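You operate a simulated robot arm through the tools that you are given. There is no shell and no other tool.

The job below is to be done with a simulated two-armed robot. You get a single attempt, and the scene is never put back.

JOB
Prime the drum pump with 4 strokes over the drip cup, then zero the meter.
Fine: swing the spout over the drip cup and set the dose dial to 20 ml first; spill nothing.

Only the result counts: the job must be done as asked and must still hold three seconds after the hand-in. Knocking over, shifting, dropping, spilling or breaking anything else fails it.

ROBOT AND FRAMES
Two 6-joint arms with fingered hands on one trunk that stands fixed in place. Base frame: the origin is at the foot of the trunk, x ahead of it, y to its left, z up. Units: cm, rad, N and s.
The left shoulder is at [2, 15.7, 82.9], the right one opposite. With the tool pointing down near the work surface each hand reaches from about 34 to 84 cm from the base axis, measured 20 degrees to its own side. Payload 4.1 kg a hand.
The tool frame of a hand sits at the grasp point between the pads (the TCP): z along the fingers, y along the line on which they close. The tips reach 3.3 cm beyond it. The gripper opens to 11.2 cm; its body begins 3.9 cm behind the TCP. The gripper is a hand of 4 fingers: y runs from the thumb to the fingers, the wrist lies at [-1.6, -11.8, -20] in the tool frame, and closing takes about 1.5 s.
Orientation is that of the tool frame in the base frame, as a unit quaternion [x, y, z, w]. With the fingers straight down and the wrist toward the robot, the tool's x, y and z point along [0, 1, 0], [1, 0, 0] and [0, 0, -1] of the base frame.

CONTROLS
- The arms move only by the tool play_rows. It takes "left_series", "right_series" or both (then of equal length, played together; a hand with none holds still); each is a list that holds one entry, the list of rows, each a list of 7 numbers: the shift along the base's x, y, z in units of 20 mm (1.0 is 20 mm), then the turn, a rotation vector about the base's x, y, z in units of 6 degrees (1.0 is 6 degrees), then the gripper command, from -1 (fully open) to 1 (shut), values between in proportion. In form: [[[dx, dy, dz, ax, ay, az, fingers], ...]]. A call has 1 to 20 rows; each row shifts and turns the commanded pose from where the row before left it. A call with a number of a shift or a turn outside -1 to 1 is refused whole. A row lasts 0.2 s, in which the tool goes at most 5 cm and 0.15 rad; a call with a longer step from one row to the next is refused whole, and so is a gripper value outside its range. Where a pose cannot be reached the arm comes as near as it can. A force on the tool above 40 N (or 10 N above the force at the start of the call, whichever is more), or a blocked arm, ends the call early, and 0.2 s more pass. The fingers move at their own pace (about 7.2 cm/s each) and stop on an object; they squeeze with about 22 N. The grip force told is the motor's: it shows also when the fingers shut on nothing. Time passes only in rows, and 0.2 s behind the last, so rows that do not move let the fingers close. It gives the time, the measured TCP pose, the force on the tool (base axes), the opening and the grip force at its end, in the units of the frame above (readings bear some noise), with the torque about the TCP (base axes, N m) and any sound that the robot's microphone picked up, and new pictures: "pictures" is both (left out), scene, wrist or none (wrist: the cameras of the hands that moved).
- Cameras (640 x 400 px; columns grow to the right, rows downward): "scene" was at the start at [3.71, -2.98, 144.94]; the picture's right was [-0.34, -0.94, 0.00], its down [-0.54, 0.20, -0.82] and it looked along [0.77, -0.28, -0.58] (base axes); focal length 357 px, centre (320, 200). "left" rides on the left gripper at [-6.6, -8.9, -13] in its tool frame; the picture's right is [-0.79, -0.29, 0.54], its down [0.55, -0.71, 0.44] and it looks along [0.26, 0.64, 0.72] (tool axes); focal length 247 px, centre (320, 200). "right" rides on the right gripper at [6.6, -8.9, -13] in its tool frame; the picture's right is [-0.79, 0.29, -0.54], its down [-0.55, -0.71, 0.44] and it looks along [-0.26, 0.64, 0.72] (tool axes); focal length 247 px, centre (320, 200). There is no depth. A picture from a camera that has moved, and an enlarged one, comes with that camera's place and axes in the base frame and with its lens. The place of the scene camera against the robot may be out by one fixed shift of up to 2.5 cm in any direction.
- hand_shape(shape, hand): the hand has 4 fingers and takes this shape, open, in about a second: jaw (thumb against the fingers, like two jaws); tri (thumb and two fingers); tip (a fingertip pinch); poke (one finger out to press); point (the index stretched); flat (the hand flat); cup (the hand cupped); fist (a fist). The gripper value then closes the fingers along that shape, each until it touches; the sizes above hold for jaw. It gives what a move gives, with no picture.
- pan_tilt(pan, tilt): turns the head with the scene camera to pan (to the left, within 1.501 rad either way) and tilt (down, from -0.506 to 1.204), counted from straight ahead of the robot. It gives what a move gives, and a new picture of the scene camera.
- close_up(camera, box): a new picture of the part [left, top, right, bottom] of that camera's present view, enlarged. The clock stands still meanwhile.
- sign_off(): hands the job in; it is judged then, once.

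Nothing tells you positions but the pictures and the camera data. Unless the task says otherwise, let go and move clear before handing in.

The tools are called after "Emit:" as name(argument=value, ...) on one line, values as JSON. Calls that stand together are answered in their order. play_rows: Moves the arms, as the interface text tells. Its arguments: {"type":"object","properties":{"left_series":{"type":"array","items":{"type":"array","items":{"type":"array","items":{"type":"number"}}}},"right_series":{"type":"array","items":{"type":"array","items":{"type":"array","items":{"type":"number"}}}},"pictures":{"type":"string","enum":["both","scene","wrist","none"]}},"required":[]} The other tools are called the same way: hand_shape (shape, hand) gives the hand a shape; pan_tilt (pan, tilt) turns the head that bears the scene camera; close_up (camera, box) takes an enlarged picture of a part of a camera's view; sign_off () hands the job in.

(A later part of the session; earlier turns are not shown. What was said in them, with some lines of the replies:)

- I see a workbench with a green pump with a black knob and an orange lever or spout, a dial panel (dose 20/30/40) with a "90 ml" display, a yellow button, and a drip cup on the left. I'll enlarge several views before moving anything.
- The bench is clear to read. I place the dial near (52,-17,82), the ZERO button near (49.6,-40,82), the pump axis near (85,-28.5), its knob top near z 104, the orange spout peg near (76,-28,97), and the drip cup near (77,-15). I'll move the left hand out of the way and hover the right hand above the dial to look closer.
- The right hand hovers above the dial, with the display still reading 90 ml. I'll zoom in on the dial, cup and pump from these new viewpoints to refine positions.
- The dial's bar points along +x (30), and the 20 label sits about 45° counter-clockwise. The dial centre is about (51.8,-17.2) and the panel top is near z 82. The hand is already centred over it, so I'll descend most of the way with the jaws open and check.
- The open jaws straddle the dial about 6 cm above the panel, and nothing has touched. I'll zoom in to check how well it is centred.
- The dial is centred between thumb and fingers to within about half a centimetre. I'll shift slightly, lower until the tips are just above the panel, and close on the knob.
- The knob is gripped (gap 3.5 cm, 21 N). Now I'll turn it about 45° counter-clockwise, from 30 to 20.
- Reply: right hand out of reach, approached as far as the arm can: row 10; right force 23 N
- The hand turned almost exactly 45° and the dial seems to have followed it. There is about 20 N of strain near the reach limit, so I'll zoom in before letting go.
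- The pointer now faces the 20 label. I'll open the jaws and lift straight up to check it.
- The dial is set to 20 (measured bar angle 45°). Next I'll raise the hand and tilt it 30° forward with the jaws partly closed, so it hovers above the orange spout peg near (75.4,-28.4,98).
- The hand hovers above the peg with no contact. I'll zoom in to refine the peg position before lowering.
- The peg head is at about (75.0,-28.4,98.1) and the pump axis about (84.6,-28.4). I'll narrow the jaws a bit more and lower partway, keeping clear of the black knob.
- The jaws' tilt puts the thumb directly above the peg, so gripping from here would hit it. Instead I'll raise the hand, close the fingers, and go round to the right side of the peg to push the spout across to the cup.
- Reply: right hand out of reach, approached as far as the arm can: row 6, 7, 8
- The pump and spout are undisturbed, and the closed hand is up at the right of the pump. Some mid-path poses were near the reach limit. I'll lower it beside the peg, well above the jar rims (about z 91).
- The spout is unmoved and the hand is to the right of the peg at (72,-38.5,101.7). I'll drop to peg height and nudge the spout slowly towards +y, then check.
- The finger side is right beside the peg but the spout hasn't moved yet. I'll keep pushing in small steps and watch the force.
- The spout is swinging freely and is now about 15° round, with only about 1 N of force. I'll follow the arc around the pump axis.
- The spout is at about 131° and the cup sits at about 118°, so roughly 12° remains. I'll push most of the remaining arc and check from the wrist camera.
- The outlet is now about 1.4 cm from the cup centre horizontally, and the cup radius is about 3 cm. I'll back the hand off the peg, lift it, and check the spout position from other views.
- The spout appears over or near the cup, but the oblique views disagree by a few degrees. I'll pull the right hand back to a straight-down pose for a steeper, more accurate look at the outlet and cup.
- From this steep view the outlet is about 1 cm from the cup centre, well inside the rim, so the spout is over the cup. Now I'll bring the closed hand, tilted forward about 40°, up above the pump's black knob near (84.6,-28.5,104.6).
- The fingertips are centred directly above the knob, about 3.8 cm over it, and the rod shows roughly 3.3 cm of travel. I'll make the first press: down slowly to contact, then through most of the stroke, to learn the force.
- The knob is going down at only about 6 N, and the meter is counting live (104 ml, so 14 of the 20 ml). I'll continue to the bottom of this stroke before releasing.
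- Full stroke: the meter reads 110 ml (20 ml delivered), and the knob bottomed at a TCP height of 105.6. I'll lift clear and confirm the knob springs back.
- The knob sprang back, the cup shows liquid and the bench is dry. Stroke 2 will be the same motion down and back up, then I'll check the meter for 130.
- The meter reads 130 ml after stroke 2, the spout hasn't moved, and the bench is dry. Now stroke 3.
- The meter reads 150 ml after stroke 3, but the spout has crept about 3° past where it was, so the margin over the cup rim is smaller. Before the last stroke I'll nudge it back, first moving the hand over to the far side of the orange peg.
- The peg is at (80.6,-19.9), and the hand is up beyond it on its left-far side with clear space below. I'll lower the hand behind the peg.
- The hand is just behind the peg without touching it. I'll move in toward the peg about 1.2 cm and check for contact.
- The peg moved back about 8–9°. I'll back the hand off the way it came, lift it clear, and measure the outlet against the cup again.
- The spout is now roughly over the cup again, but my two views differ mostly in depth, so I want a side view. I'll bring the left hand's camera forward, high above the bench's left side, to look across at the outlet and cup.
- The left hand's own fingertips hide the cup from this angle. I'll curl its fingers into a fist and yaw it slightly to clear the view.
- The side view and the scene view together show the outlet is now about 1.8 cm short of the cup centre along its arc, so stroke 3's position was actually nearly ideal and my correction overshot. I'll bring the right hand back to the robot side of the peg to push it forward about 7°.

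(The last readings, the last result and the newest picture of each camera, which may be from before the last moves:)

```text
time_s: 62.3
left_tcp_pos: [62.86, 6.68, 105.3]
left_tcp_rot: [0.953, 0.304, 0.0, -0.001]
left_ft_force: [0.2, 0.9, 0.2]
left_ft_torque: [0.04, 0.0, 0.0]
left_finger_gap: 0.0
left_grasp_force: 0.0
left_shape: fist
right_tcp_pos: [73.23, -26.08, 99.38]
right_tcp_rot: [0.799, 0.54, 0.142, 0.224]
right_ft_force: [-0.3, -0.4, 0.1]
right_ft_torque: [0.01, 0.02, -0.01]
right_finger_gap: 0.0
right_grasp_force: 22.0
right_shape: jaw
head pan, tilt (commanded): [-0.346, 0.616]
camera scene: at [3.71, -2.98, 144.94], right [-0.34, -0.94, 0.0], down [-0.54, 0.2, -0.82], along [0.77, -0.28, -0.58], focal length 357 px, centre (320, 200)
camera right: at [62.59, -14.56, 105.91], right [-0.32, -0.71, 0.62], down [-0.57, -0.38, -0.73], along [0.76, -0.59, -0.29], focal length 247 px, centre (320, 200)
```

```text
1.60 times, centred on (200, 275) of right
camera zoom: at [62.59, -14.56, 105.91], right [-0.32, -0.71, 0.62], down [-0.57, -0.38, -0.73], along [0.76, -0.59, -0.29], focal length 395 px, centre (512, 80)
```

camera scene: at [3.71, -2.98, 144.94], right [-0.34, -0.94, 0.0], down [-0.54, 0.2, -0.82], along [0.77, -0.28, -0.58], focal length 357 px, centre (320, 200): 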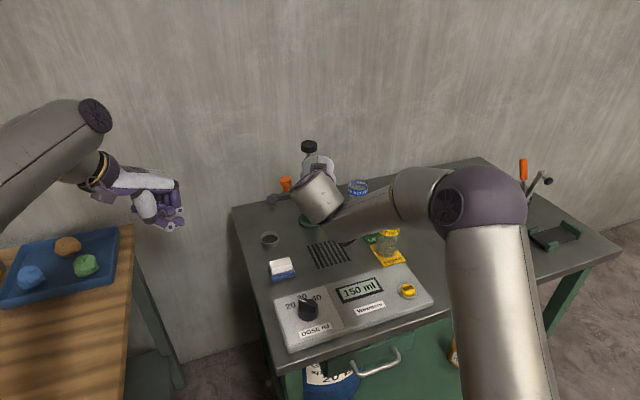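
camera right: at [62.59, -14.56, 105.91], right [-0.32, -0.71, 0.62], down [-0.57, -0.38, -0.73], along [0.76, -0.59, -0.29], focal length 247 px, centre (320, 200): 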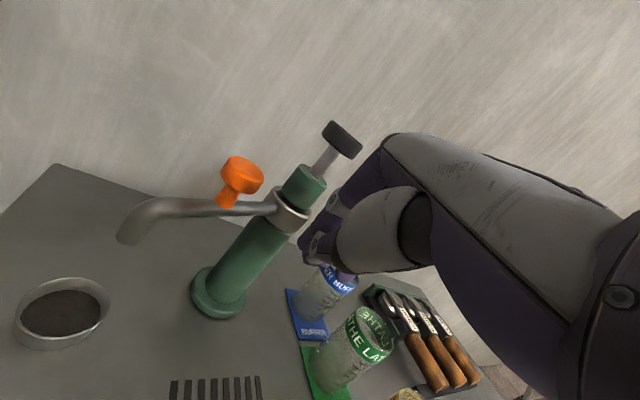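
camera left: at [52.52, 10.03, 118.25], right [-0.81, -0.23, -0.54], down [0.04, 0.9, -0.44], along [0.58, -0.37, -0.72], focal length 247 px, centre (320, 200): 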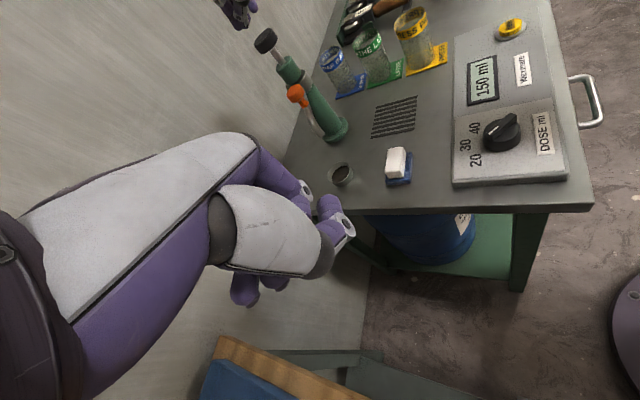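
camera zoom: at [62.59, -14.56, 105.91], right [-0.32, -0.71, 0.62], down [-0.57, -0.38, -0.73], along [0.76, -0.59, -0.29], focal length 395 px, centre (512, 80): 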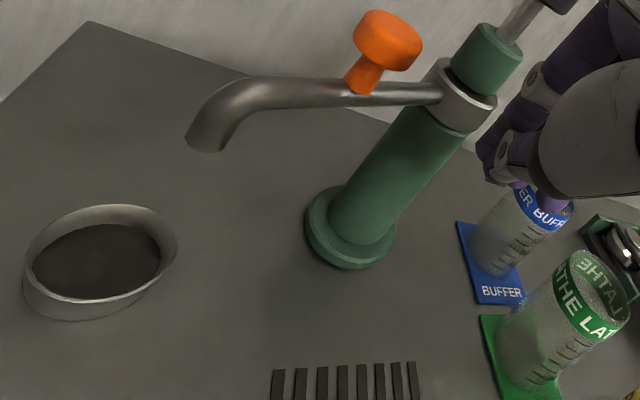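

The views agree that the outlet sits about 1.8 cm on the near side of the cup centre. I'll push the peg forward along its arc to slightly beyond the earlier good position.

Emit:
play_rows(right_series=[[[0.44, 0.445, 0, 0, 0, 0, 1], [0.44, 0.445, 0, 0, 0, 0, 1], [0.215, 0.22, 0, 0, 0, 0, 1], [0.215, 0.22, 0, 0, 0, 0, 1], [0.215, 0.22, 0, 0, 0, 0, 1], [0.215, 0.22, 0, 0, 0, 0, 1], [0.2, 0.2, 0, 0, 0, 0, 1], [0, 0, 0, 0, 0, 0, 1]]], pictures="both")

Emit:
close_up(camera="left", box=[270, 80, 390, 200])

Emit:
close_up(camera="right", box=[0, 150, 400, 400])

Emit:
close_up(camera="scene", box=[230, 160, 310, 260])

```text
time_s: 64.1
left_tcp_pos: [62.94, 6.53, 105.2]
left_tcp_rot: [0.953, 0.304, -0.001, 0.0]
left_ft_force: [0.4, 1.0, 0.2]
left_ft_torque: [-0.01, -0.01, -0.02]
left_finger_gap: 0.03
left_grasp_force: 0.1
left_shape: fist
right_tcp_pos: [77.19, -21.94, 99.38]
right_tcp_rot: [0.799, 0.54, 0.141, 0.224]
right_ft_force: [-0.3, 0.0, 0.2]
right_ft_torque: [0.0, 0.01, 0.0]
right_finger_gap: 0.0
right_grasp_force: 22.1
right_shape: jaw
head pan, tilt (commanded): [-0.346, 0.616]
camera scene: at [3.71, -2.99, 144.94], right [-0.34, -0.94, 0.0], down [-0.54, 0.2, -0.82], along [0.77, -0.28, -0.58], focal length 357 px, centre (320, 200)
camera right: at [66.54, -10.43, 105.97], right [-0.32, -0.71, 0.62], down [-0.57, -0.38, -0.73], along [0.76, -0.59, -0.29], focal length 247 px, centre (320, 200)
```

scene: 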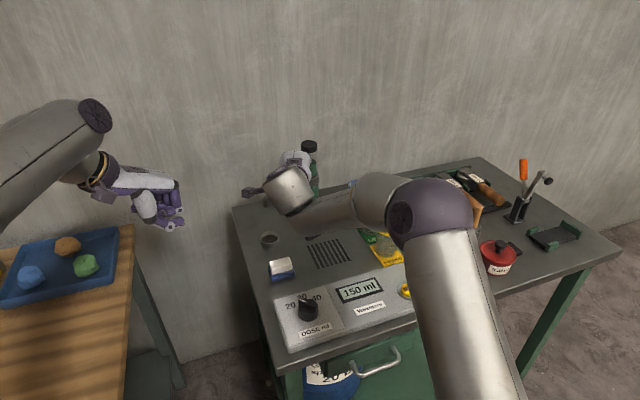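
right: 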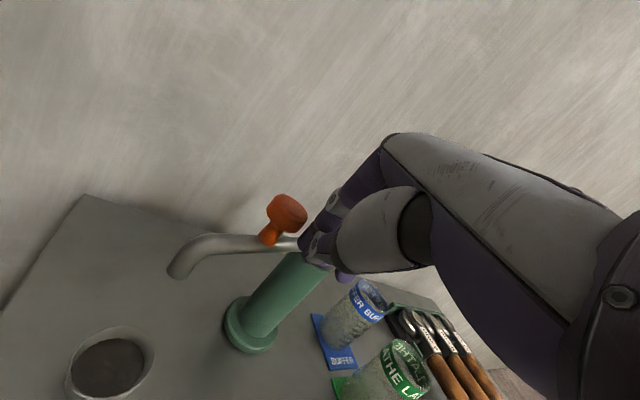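

```text
3.33 times, centred on (330, 140) of left
camera zoom: at [52.52, 10.03, 118.25], right [-0.81, -0.23, -0.54], down [0.04, 0.9, -0.44], along [0.58, -0.37, -0.72], focal length 823 px, centre (287, 400)
```

zoom: 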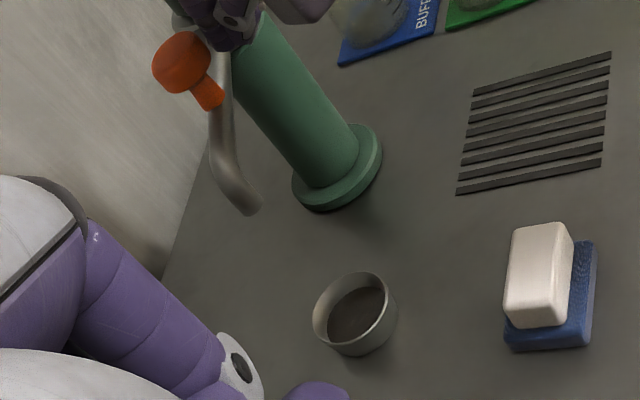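

```text
1.60 times, centred on (200, 275) of right
camera zoom: at [66.54, -10.43, 105.97], right [-0.32, -0.71, 0.62], down [-0.57, -0.38, -0.73], along [0.76, -0.59, -0.29], focal length 395 px, centre (512, 80)
```

zoom: 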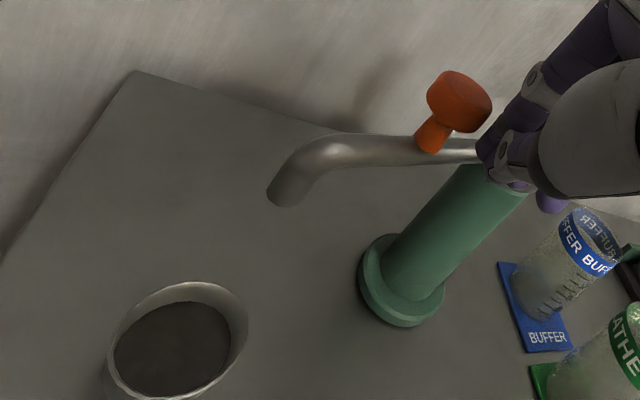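

```text
4.00 times, centred on (270, 210) of scene
camera zoom: at [3.71, -2.99, 144.94], right [-0.34, -0.94, 0.0], down [-0.54, 0.2, -0.82], along [0.77, -0.28, -0.58], focal length 1428 px, centre (520, 160)
```

zoom: 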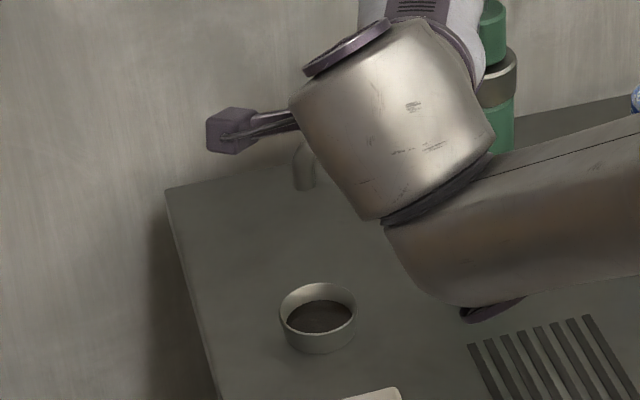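

The outlet is now within about 0.6 cm of the cup centre in both views. I'll back off the peg, lift, and return to the pose above the knob without touching the spout.

Emit:
play_rows(right_series=[[[-0.35, -0.28, 0, 0, 0, 0, 1], [-0.35, -0.28, 0, 0, 0, 0, 1], [-0.3, -0.2, 0.5, 0, 0, 0, 1], [-0.2, -0.3, 1, 0, 0, 0, 1], [-0.2, -0.3, 1, 0, 0, 0, 1], [0, 0, 1, 0, 0, 0, 1], [0, 0, 1, 0, 0, 0, 1], [0, 0, 1, 0, 0, 0, 1], [0, 0, 0.1, 0, 0, 0, 1], [0.69, -0.215, 0, -0.096, -0.236, 0, 1], [0.69, -0.215, 0, -0.096, -0.236, 0, 1], [0.69, -0.215, 0, -0.096, -0.236, 0, 1], [0.69, -0.215, 0, -0.096, -0.236, 0, 1], [0.69, -0.215, 0, -0.096, -0.236, 0, 1], [0.69, -0.215, 0, -0.096, -0.236, 0, 1], [0, 0, 0, 0, 0, 0, 1]]], pictures="both")

Emit:
close_up(camera="left", box=[260, 20, 400, 200])

Emit:
close_up(camera="scene", box=[230, 160, 310, 260])

Emit:
close_up(camera="left", box=[270, 80, 390, 200])

```text
time_s: 67.5
left_tcp_pos: [63.07, 6.72, 105.36]
left_tcp_rot: [0.953, 0.304, -0.001, 0.0]
left_ft_force: [-0.9, 0.4, -0.2]
left_ft_torque: [-0.04, -0.02, -0.03]
left_finger_gap: 0.0
left_grasp_force: 0.0
left_shape: fist
right_tcp_pos: [82.65, -27.26, 110.5]
right_tcp_rot: [0.778, 0.527, 0.184, 0.287]
right_ft_force: [-0.8, -0.1, 0.1]
right_ft_torque: [-0.02, 0.0, -0.02]
right_finger_gap: 0.01
right_grasp_force: 22.1
right_shape: jaw
head pan, tilt (commanded): [-0.346, 0.616]
camera scene: at [3.7, -2.98, 144.94], right [-0.34, -0.94, 0.0], down [-0.54, 0.2, -0.82], along [0.77, -0.28, -0.58], focal length 357 px, centre (320, 200)
camera right: at [71.19, -15.41, 114.71], right [-0.41, -0.68, 0.61], down [-0.46, -0.42, -0.78], along [0.79, -0.6, -0.14], focal length 247 px, centre (320, 200)
```

scene: 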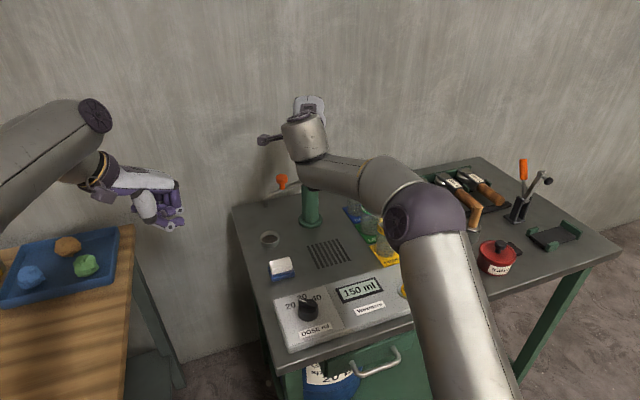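
right: 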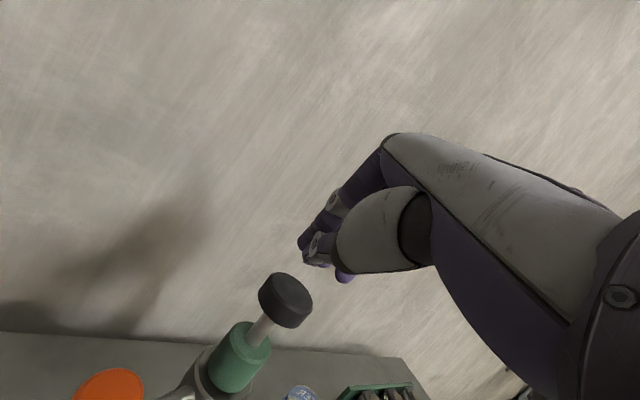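

```text
2.22 times, centred on (330, 110) of left
camera zoom: at [52.51, 10.03, 118.25], right [-0.81, -0.23, -0.54], down [0.04, 0.9, -0.44], along [0.58, -0.37, -0.72], focal length 549 px, centre (298, 400)
```

zoom: 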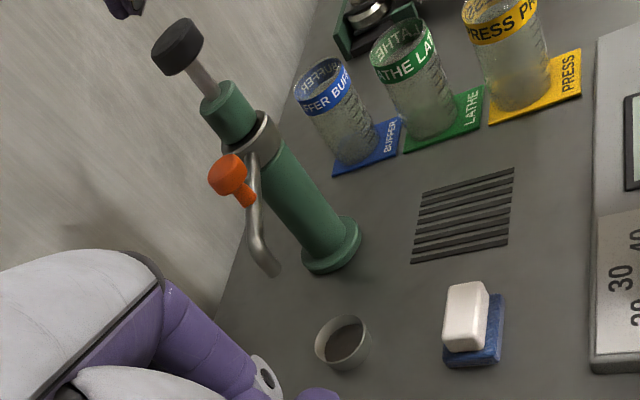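

```text
4.00 times, centred on (270, 210) of scene
camera zoom: at [3.7, -2.98, 144.94], right [-0.34, -0.94, 0.0], down [-0.54, 0.2, -0.82], along [0.77, -0.28, -0.58], focal length 1428 px, centre (520, 160)
```

zoom: 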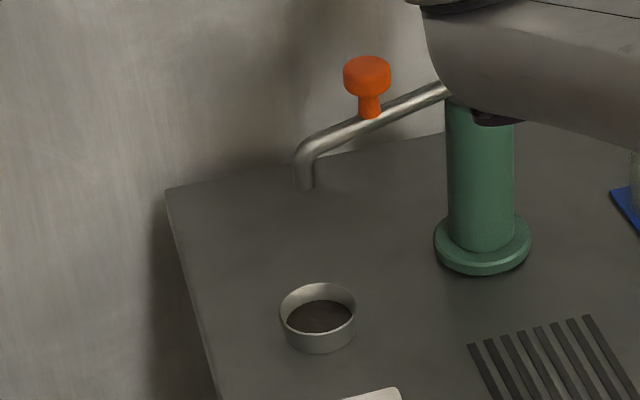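

```text
3.33 times, centred on (330, 140) of left
camera zoom: at [52.51, 10.03, 118.25], right [-0.81, -0.23, -0.54], down [0.04, 0.9, -0.44], along [0.58, -0.37, -0.72], focal length 823 px, centre (287, 400)
```

zoom: 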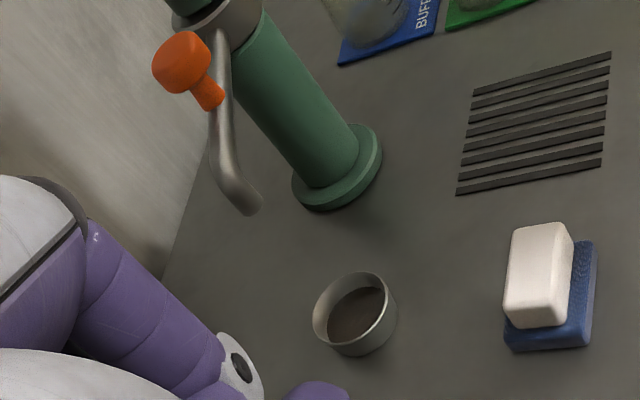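

The spout stayed put over the cup, and the hand is back above the knob. I'll correct y slightly and make the fourth and final stroke.

Emit:
play_rows(right_series=[[[0, -0.22, 0, 0, 0, 0, 1], [0, 0, -0.5, 0, 0, 0, 1], [0, 0, -0.5, 0, 0, 0, 1], [0, 0, -0.4, 0, 0, 0, 1], [0, 0, -0.3, 0, 0, 0, 1], [0, 0, -0.3, 0, 0, 0, 1], [0, 0, -0.2, 0, 0, 0, 1], [0, 0, -0.2, 0, 0, 0, 1], [0, 0, -0.2, 0, 0, 0, 1], [0, 0, 0, 0, 0, 0, 1], [0, 0, 0, 0, 0, 0, 1], [0, 0, 0.4, 0, 0, 0, 1], [0, 0, 0.5, 0, 0, 0, 1], [0, 0, 0.5, 0, 0, 0, 1], [0, 0, 0.6, 0, 0, 0, 1], [0, 0, 0.6, 0, 0, 0, 1], [0, 0, 0, 0, 0, 0, 1], [0, 0, 0, 0, 0, 0, 1]]], pictures="both")

Emit:
close_up(camera="left", box=[260, 20, 400, 200])

Emit:
close_up(camera="scene", box=[230, 160, 310, 260])

Emit:
close_up(camera="scene", box=[270, 250, 430, 350])

```text
time_s: 71.3
left_tcp_pos: [63.0, 6.61, 105.22]
left_tcp_rot: [0.953, 0.304, 0.0, 0.0]
left_ft_force: [0.2, 0.1, 0.5]
left_ft_torque: [0.01, 0.05, 0.0]
left_finger_gap: 0.0
left_grasp_force: 0.0
left_shape: fist
right_tcp_pos: [82.66, -27.71, 110.68]
right_tcp_rot: [0.778, 0.527, 0.185, 0.287]
right_ft_force: [-0.7, -0.9, -0.7]
right_ft_torque: [0.0, 0.01, -0.02]
right_finger_gap: 0.0
right_grasp_force: 22.0
right_shape: jaw
head pan, tilt (commanded): [-0.346, 0.616]
camera scene: at [3.71, -2.98, 144.94], right [-0.34, -0.94, 0.0], down [-0.54, 0.2, -0.82], along [0.77, -0.28, -0.58], focal length 357 px, centre (320, 200)
camera right: at [71.2, -15.9, 114.81], right [-0.41, -0.68, 0.61], down [-0.46, -0.42, -0.78], along [0.79, -0.6, -0.14], focal length 247 px, centre (320, 200)
```

scene: 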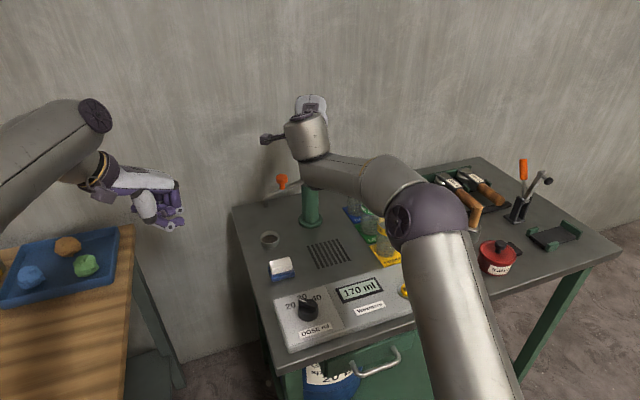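
right: 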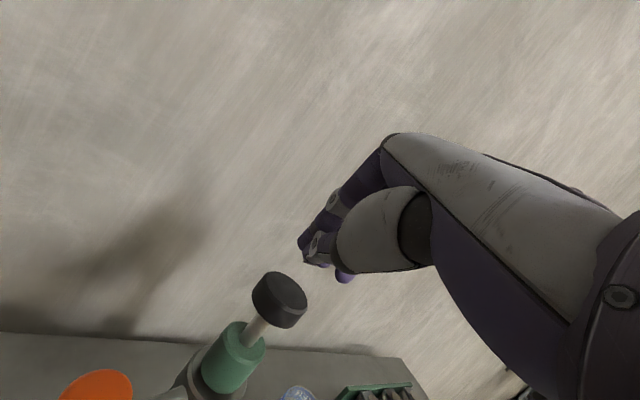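

```text
2.22 times, centred on (330, 110) of left
camera zoom: at [52.52, 10.03, 118.25], right [-0.81, -0.23, -0.54], down [0.04, 0.9, -0.44], along [0.58, -0.37, -0.72], focal length 549 px, centre (298, 400)
```

zoom: 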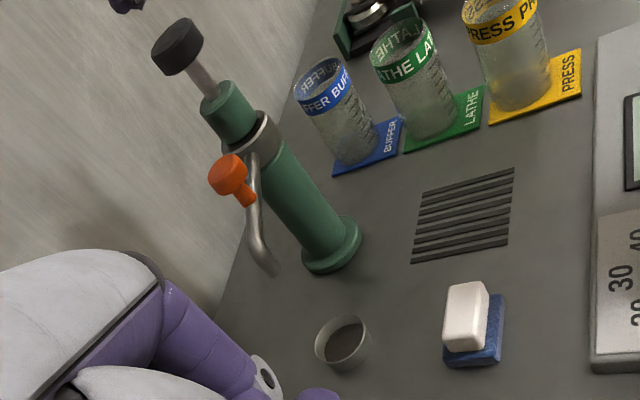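

```text
4.00 times, centred on (270, 210) of scene
camera zoom: at [3.71, -2.98, 144.94], right [-0.34, -0.94, 0.0], down [-0.54, 0.2, -0.82], along [0.77, -0.28, -0.58], focal length 1428 px, centre (520, 160)
```

zoom: 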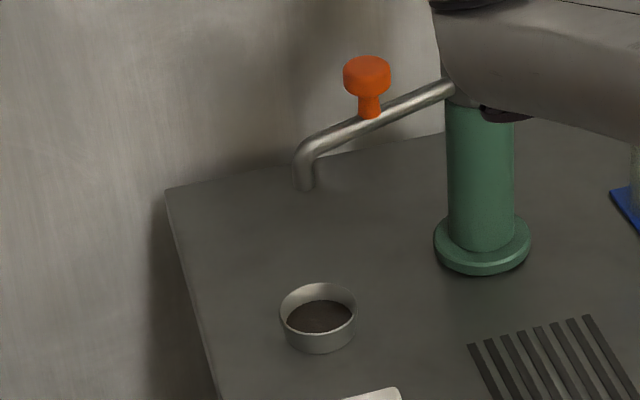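

```text
4.00 times, centred on (350, 300) of scene
camera zoom: at [3.71, -2.98, 144.94], right [-0.34, -0.94, 0.0], down [-0.54, 0.2, -0.82], along [0.77, -0.28, -0.58], focal length 1428 px, centre (200, -200)
```

zoom: 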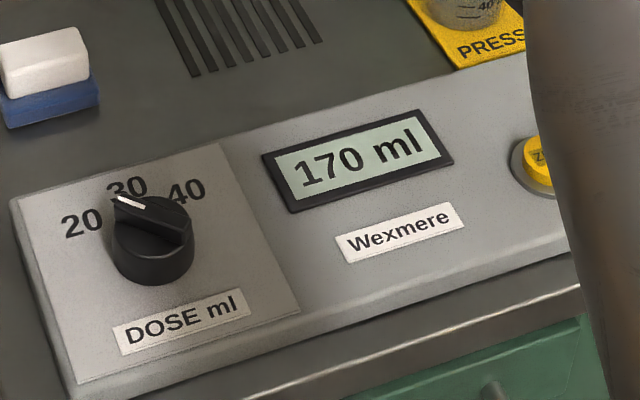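

The meter reads 170 ml, so all four strokes delivered exactly 80 ml into the cup, with the bench dry and the spout still in place. Now I'll move the right hand back to a straight-down pose above the yellow ZERO button near (49.6,-40.3).

Emit:
play_rows(right_series=[[[-0.9, -0.1, 0, 0.251, 0.617, 0, 1], [-0.9, -0.1, 0, 0.251, 0.617, 0, 1], [-0.9, -0.1, 0, 0.251, 0.617, 0, 1], [-0.9, -0.1, -0.35, 0.251, 0.617, 0, 1], [-0.9, -0.1, -0.35, 0.251, 0.617, 0, 1], [-0.9, -0.1, -0.35, 0.251, 0.617, 0, 1], [-0.9, -0.1, -0.35, 0.251, 0.617, 0, 1], [-0.9, -0.1, -0.35, 0.251, 0.617, 0, 1], [-0.9, -0.1, -0.35, 0.251, 0.617, 0, 1], [-0.9, -0.1, -0.35, 0.251, 0.617, 0, 1], [-0.944, -0.66, -0.48, 0, 0, 0, 1], [-0.944, -0.66, -0.48, 0, 0, 0, 1], [-0.944, -0.66, -0.48, 0, 0, 0, 1], [-0.944, -0.66, -0.48, 0, 0, 0, 1], [-0.944, -0.66, -0.48, 0, 0, 0, 1], [-0.944, -0.66, -0.48, 0, 0, 0, 1], [-0.944, -0.66, -0.48, 0, 0, 0, 1], [-0.944, -0.66, -0.48, 0, 0, 0, 1], [0, 0, 0, 0, 0, 0, 1]]], pictures="both")

Emit:
close_up(camera="scene", box=[330, 210, 470, 330])

Emit:
close_up(camera="right", box=[200, 180, 440, 380])

```text
time_s: 75.3
left_tcp_pos: [62.94, 6.64, 105.36]
left_tcp_rot: [0.953, 0.304, 0.0, 0.0]
left_ft_force: [-0.5, 0.4, -0.6]
left_ft_torque: [-0.01, -0.01, 0.03]
left_finger_gap: 0.0
left_grasp_force: 0.0
left_shape: fist
right_tcp_pos: [49.68, -40.61, 97.78]
right_tcp_rot: [0.827, 0.562, -0.005, 0.003]
right_ft_force: [-0.4, 0.2, 0.7]
right_ft_torque: [0.01, -0.04, -0.03]
right_finger_gap: 0.0
right_grasp_force: 21.4
right_shape: jaw
head pan, tilt (commanded): [-0.346, 0.616]
camera scene: at [3.71, -2.98, 144.94], right [-0.34, -0.94, 0.0], down [-0.54, 0.2, -0.82], along [0.77, -0.28, -0.58], focal length 357 px, centre (320, 200)
camera right: at [43.98, -31.04, 110.76], right [-0.02, -0.84, 0.55], down [-0.87, -0.26, -0.43], along [0.5, -0.48, -0.72], focal length 247 px, centre (320, 200)
```

scene: 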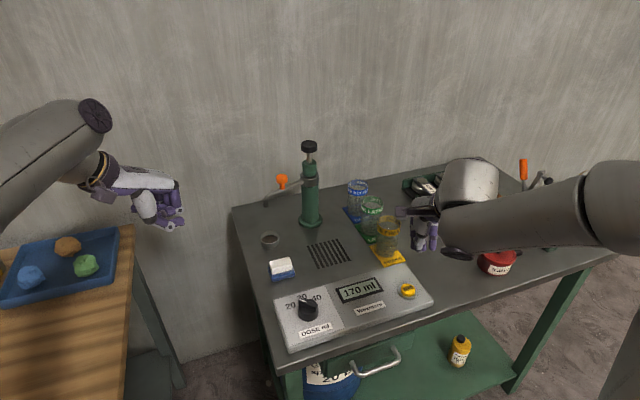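
right: 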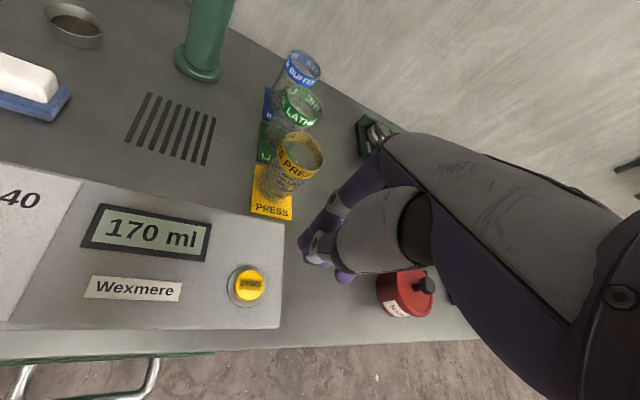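

```text
3.33 times, centred on (400, 270) of scene
camera zoom: at [3.71, -2.98, 144.94], right [-0.34, -0.94, 0.0], down [-0.54, 0.2, -0.82], along [0.77, -0.28, -0.58], focal length 1190 px, centre (53, -33)
```

zoom: 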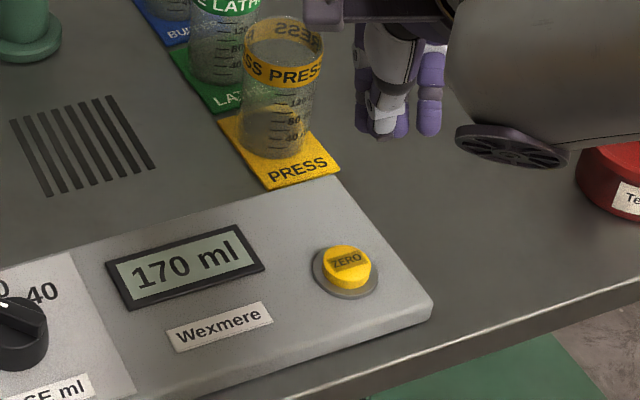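

```text
2.00 times, centred on (320, 280) of right
camera zoom: at [43.98, -31.04, 110.76], right [-0.02, -0.84, 0.55], down [-0.87, -0.26, -0.43], along [0.5, -0.48, -0.72], focal length 494 px, centre (320, 40)
```

zoom: 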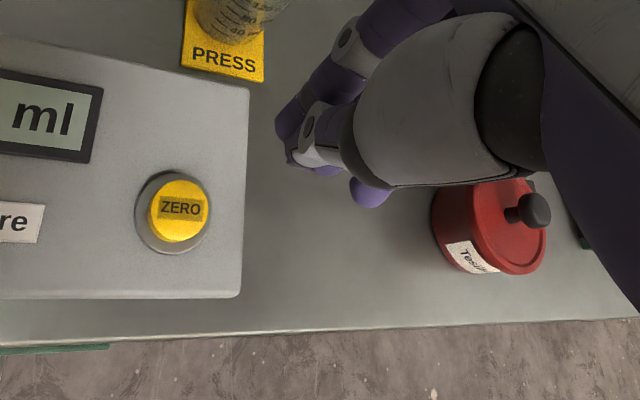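

The button is at about (49.5,-40.15), and the fingertip cluster sits on the tool axis nearly above it. I'll align and descend to just above the button first.

Emit:
play_rows(right_series=[[[-0.08, 0.22, 0, 0, 0, 0, 1], [0, 0, -0.85, 0, 0, 0, 1], [0, 0, -0.85, 0, 0, 0, 1], [0, 0, -0.85, 0, 0, 0, 1], [0, 0, -0.85, 0, 0, 0, 1], [0, 0, -0.7, 0, 0, 0, 1], [0, 0, 0, 0, 0, 0, 1]]], pictures="both")

Emit:
close_up(camera="right", box=[200, 180, 440, 380])

Emit:
close_up(camera="scene", box=[330, 210, 470, 330])

Emit:
close_up(camera="left", box=[420, 0, 600, 150])

```text
time_s: 76.9
left_tcp_pos: [62.97, 6.51, 105.38]
left_tcp_rot: [0.953, 0.304, 0.001, 0.0]
left_ft_force: [0.0, 0.0, -0.4]
left_ft_torque: [0.0, 0.03, 0.01]
left_finger_gap: 0.01
left_grasp_force: 0.0
left_shape: fist
right_tcp_pos: [49.63, -40.19, 89.72]
right_tcp_rot: [0.828, 0.561, -0.005, 0.003]
right_ft_force: [-0.1, 0.2, 0.2]
right_ft_torque: [0.0, -0.01, 0.02]
right_finger_gap: 0.0
right_grasp_force: 22.0
right_shape: jaw
head pan, tilt (commanded): [-0.346, 0.616]
camera scene: at [3.71, -2.98, 144.94], right [-0.34, -0.94, 0.0], down [-0.54, 0.2, -0.82], along [0.77, -0.28, -0.58], focal length 357 px, centre (320, 200)
camera right: at [43.84, -30.58, 102.67], right [-0.02, -0.84, 0.55], down [-0.87, -0.26, -0.43], along [0.5, -0.48, -0.72], focal length 247 px, centre (320, 200)
```

scene: 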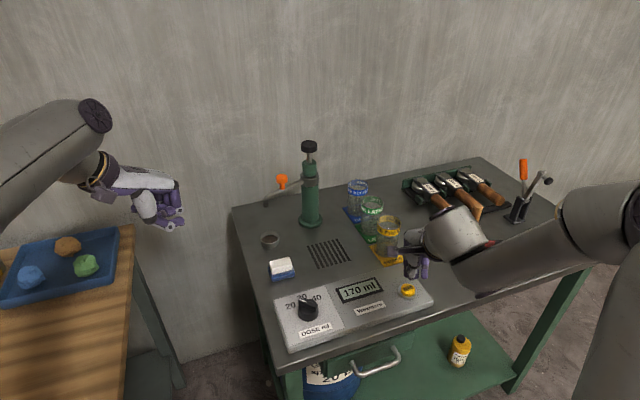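
right: 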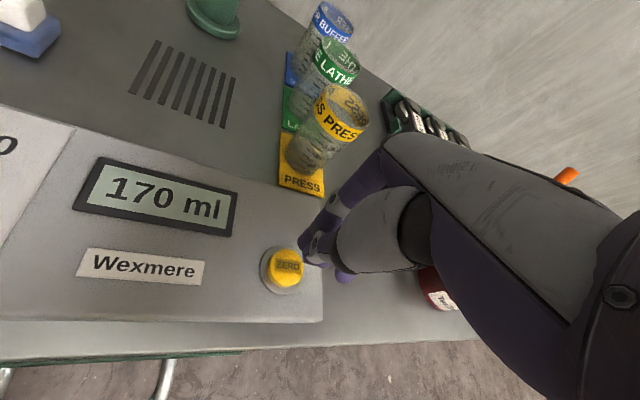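

```text
2.00 times, centred on (320, 280) of right
camera zoom: at [43.84, -30.58, 102.67], right [-0.02, -0.84, 0.55], down [-0.87, -0.26, -0.43], along [0.5, -0.48, -0.72], focal length 494 px, centre (320, 40)
```

zoom: 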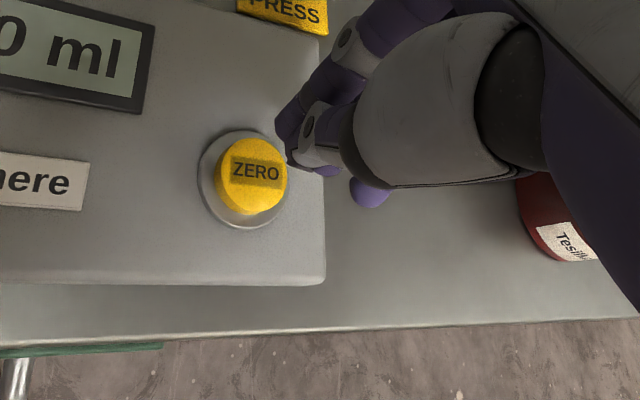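

```text
3.33 times, centred on (400, 270) of scene
camera zoom: at [3.71, -2.98, 144.94], right [-0.34, -0.94, 0.0], down [-0.54, 0.2, -0.82], along [0.77, -0.28, -0.58], focal length 1190 px, centre (53, -33)
```

zoom: 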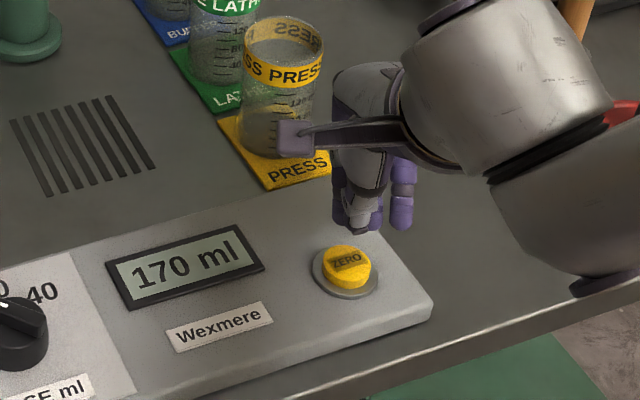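

```text
2.67 times, centred on (510, 75) of left
camera zoom: at [52.52, 10.03, 118.25], right [-0.81, -0.23, -0.54], down [0.04, 0.9, -0.44], along [0.58, -0.37, -0.72], focal length 659 px, centre (-187, 533)
```

zoom: 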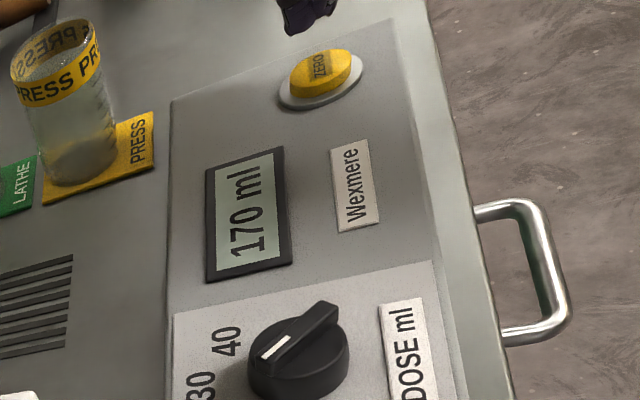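

The fingertips are lined up over the ZERO button, about 3 cm above it. I'll descend gently and press in small steps.

Emit:
play_rows(right_series=[[[-0.1, 0.08, -0.4, 0, 0, 0, 1], [0, 0, -0.4, 0, 0, 0, 1], [0, 0, -0.2, 0, 0, 0, 1], [0, 0, -0.12, 0, 0, 0, 1], [0, 0, -0.12, 0, 0, 0, 1], [0, 0, 0, 0, 0, 0, 1]]], pictures="wrist")

Emit:
close_up(camera="left", box=[420, 0, 600, 150])

Emit:
close_up(camera="scene", box=[330, 210, 470, 330])

```text
time_s: 78.3
left_tcp_pos: [63.01, 6.59, 105.22]
left_tcp_rot: [0.953, 0.304, 0.0, 0.0]
left_ft_force: [-0.2, 0.0, -0.3]
left_ft_torque: [-0.02, -0.03, 0.01]
left_finger_gap: 0.0
left_grasp_force: 0.2
left_shape: fist
right_tcp_pos: [49.3, -39.63, 87.33]
right_tcp_rot: [0.827, 0.563, -0.006, 0.003]
right_ft_force: [0.4, 0.3, -0.5]
right_ft_torque: [0.02, -0.02, -0.01]
right_finger_gap: 0.01
right_grasp_force: 22.4
right_shape: jaw
head pan, tilt (commanded): [-0.346, 0.616]
camera right: at [43.56, -30.16, 100.24], right [-0.02, -0.84, 0.55], down [-0.87, -0.26, -0.43], along [0.5, -0.48, -0.72], focal length 247 px, centre (320, 200)
```

right: 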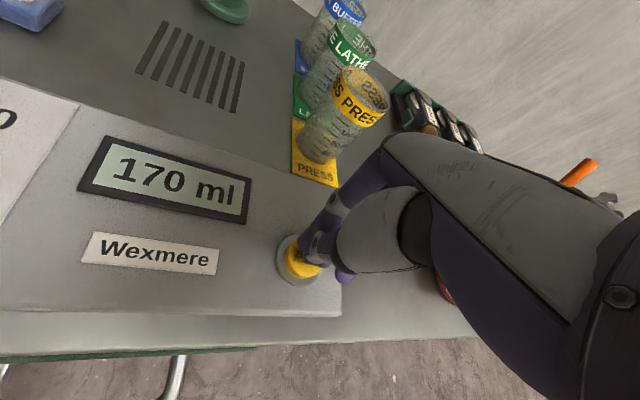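

```text
2.67 times, centred on (510, 75) of left
camera zoom: at [52.52, 10.03, 118.25], right [-0.81, -0.23, -0.54], down [0.04, 0.9, -0.44], along [0.58, -0.37, -0.72], focal length 659 px, centre (-187, 533)
```

zoom: 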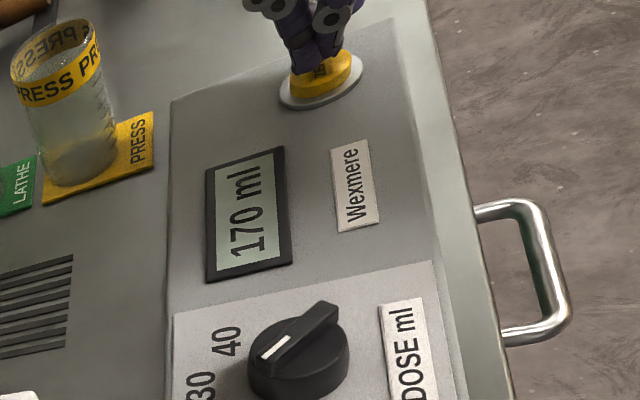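

```text
3.33 times, centred on (400, 270) of scene
camera zoom: at [3.71, -2.98, 144.94], right [-0.34, -0.94, 0.0], down [-0.54, 0.2, -0.82], along [0.77, -0.28, -0.58], focal length 1190 px, centre (53, -33)
```

zoom: 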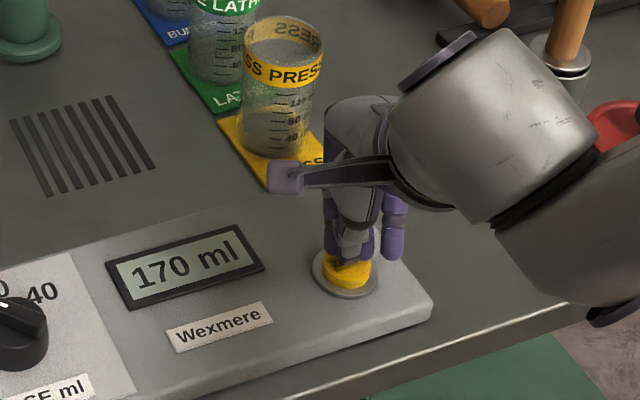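

The fingertips are right at the top of the button but not pressing yet. I'll continue down in 2 mm steps.

Emit:
play_rows(right_series=[[[0, 0, -0.12, 0, 0, 0, 1], [0, 0, -0.12, 0, 0, 0, 1], [0, 0, -0.12, 0, 0, 0, 1], [0, 0, -0.12, 0, 0, 0, 1], [0, 0, 0, 0, 0, 0, 1]]], pictures="wrist")

Emit:
close_up(camera="left", box=[420, 0, 600, 150])

```text
time_s: 79.5
left_tcp_pos: [62.8, 6.72, 105.23]
left_tcp_rot: [0.953, 0.304, 0.0, -0.001]
left_ft_force: [0.5, -0.5, 0.0]
left_ft_torque: [-0.01, 0.02, -0.01]
left_finger_gap: 0.0
left_grasp_force: 0.1
left_shape: fist
right_tcp_pos: [49.36, -39.64, 86.29]
right_tcp_rot: [0.827, 0.562, -0.005, 0.004]
right_ft_force: [0.7, 2.2, 3.9]
right_ft_torque: [0.04, -0.02, 0.01]
right_finger_gap: 0.0
right_grasp_force: 22.2
right_shape: jaw
head pan, tilt (commanded): [-0.346, 0.616]
heard: click
camera right: at [43.58, -30.17, 99.31], right [-0.02, -0.84, 0.55], down [-0.87, -0.26, -0.43], along [0.5, -0.48, -0.72], focal length 247 px, centre (320, 200)
```

right: 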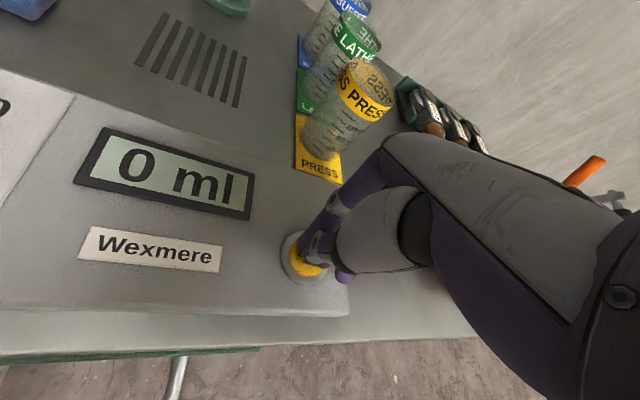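

```text
2.67 times, centred on (510, 75) of left
camera zoom: at [52.51, 10.04, 118.25], right [-0.81, -0.23, -0.54], down [0.04, 0.9, -0.44], along [0.58, -0.37, -0.72], focal length 659 px, centre (-187, 533)
```

zoom: 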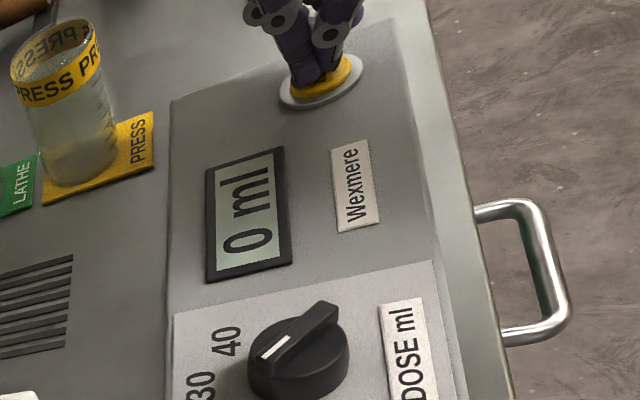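

A click was heard and the meter reads 0 ml. I'll lift the right hand straight up and away from the button, and draw the left hand back from the bench.

Emit:
play_rows(right_series=[[[0, 0, 0.3, 0, 0, 0, 1], [0, 0, 0.6, 0, 0, 0, 1], [0, 0, 0.9, 0, 0, 0, 1], [0, 0, 0.9, 0, 0, 0, 1], [0, 0, 0.9, 0, 0, 0, 1], [0, 0, 0.9, 0, 0, 0, 1], [0, 0, 0.9, 0, 0, 0, 1], [-0.4, 0, 0.9, 0, 0, 0, 1], [-0.6, 0, 0.9, 0, 0, 0, 1], [-0.6, 0, 0.9, 0, 0, 0, 1], [-0.6, 0, 0.9, 0, 0, 0, 1], [-0.6, 0, 0.9, 0, 0, 0, 1]]], left_series=[[[-0.3, 0.1, 0.3, 0, 0, 0, 1], [-0.8, 0.1, 0.5, 0, 0, 0, 1], [-0.9, 0.1, 0.6, 0, 0, 0, 1], [-0.9, 0.1, 0.6, 0, 0, 0, 1], [-0.9, 0.1, 0.6, 0, 0, 0, 1], [-0.9, 0.1, 0.6, 0, 0, 0, 1], [-0.9, 0.1, 0.6, 0, 0, 0, 1], [-0.9, 0.1, 0.6, 0, 0, 0, 1], [-0.9, 0.1, 0.6, 0, 0, 0, 1], [-0.9, 0.1, 0.6, 0, 0, 0, 1], [-0.9, 0.1, 0.6, 0, 0, 0, 1], [-0.9, 0.1, 0.6, 0, 0, 0, 1]]], pictures="both")

Emit:
close_up(camera="scene", box=[230, 130, 430, 260])

Emit:
close_up(camera="scene", box=[260, 230, 450, 350])

Emit:
close_up(camera="scene", box=[235, 180, 315, 260])

```text
time_s: 82.1
left_tcp_pos: [42.88, 8.97, 118.36]
left_tcp_rot: [0.952, 0.305, 0.0, 0.0]
left_ft_force: [0.1, -0.1, -0.2]
left_ft_torque: [0.01, 0.02, -0.02]
left_finger_gap: 0.0
left_grasp_force: 0.1
left_shape: fist
right_tcp_pos: [43.83, -39.51, 105.99]
right_tcp_rot: [0.827, 0.562, -0.006, 0.003]
right_ft_force: [-0.5, 0.3, -1.0]
right_ft_torque: [-0.02, 0.04, 0.0]
right_finger_gap: 0.0
right_grasp_force: 21.6
right_shape: jaw
head pan, tilt (commanded): [-0.346, 0.616]
camera scene: at [3.76, -3.0, 144.93], right [-0.34, -0.94, 0.0], down [-0.54, 0.2, -0.82], along [0.77, -0.28, -0.58], focal length 357 px, centre (320, 200)
camera right: at [38.09, -30.01, 119.09], right [-0.02, -0.84, 0.55], down [-0.87, -0.26, -0.43], along [0.5, -0.48, -0.72], focal length 247 px, centre (320, 200)
camera left: at [32.46, 12.49, 131.42], right [-0.81, -0.23, -0.54], down [0.04, 0.9, -0.44], along [0.58, -0.37, -0.72], focal length 247 px, centre (320, 200)
```

scene: 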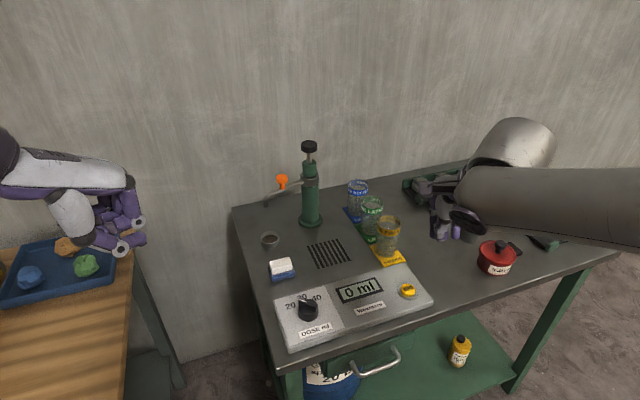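
right: 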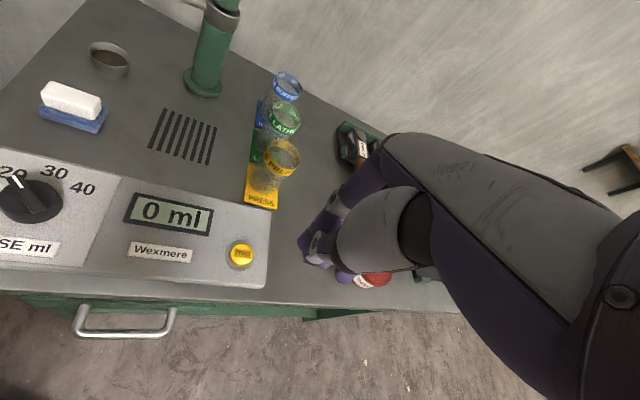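
left: 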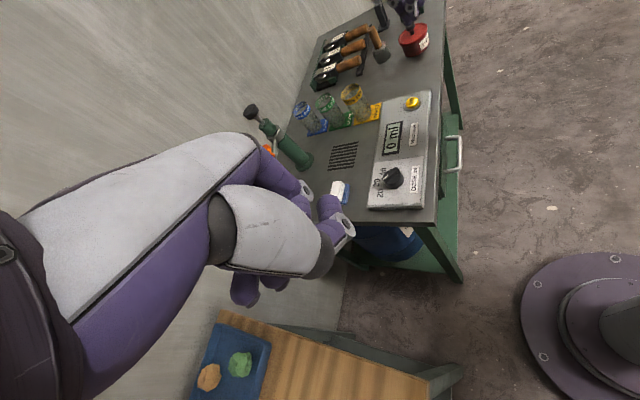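

```text
3.08 times, centred on (330, 195) of scene
camera zoom: at [3.76, -3.0, 144.93], right [-0.34, -0.94, 0.0], down [-0.54, 0.2, -0.82], along [0.77, -0.28, -0.58], focal length 1098 px, centre (289, 215)
```

zoom: 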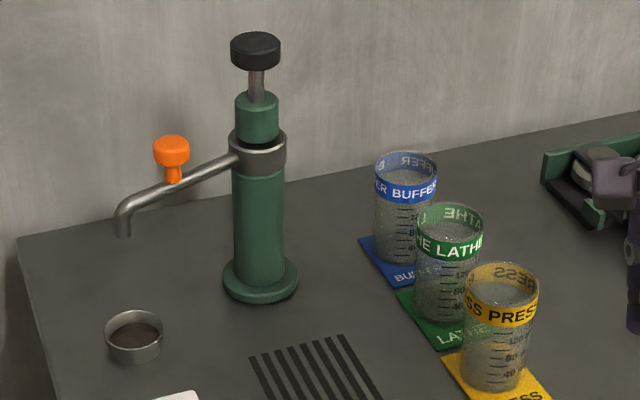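

```text
3.33 times, centred on (355, 290) of scene
camera zoom: at [3.76, -3.0, 144.93], right [-0.34, -0.94, 0.0], down [-0.54, 0.2, -0.82], along [0.77, -0.28, -0.58], focal length 1190 px, centre (203, -100)
```

zoom: 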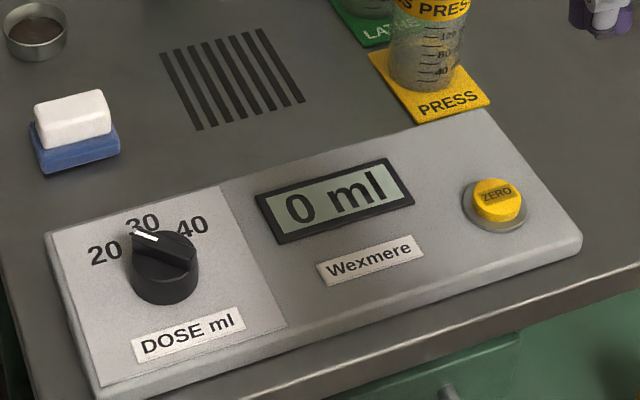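

```text
5.00 times, centred on (275, 220) of scene
camera zoom: at [3.76, -3.0, 144.93], right [-0.34, -0.94, 0.0], down [-0.54, 0.2, -0.82], along [0.77, -0.28, -0.58], focal length 1785 px, centre (545, 100)
```

zoom: 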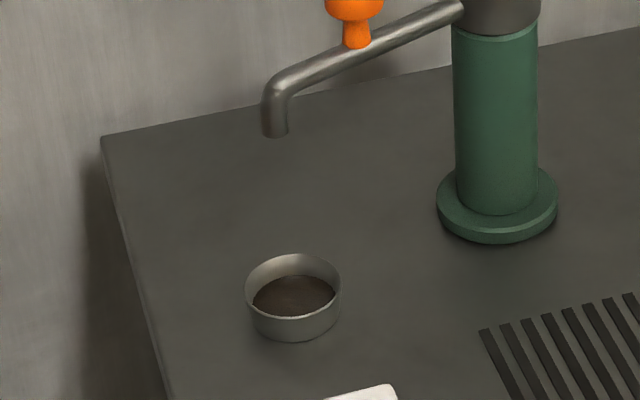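

The meter shows 0 ml, the dial points at 20, and the spout is over the cup. The cup holds the primed liquid with the bench dry around it, the jars and other items are where they were, and both hands are clear. Handing in.

Emit:
sign_off()

```text
The job is handed in.
```

The pump is primed with four strokes over the drip cup, and the meter is zeroed at 0 ml. I don't have the judged result, only what the cameras showed at hand-in.

- **Dial:** I turned the dose dial from 30 to 20 ml first. The meter then rose 20 ml per stroke, from 90 to 170 ml.
- **Spout:** I swung it over the cup before pumping. It crept about 3° during the third stroke, and my first correction moved it too far back. I re-aimed it to about 0.6 cm from the cup centre, going by the cameras, before the fourth stroke.
- **Zero:** I pressed ZERO after the fourth stroke. It clicked and the display showed 0 ml.
- **Spills:** I saw no liquid on the bench around the cup, and nothing else on the bench looked moved. Both hands were clear of it at hand-in.
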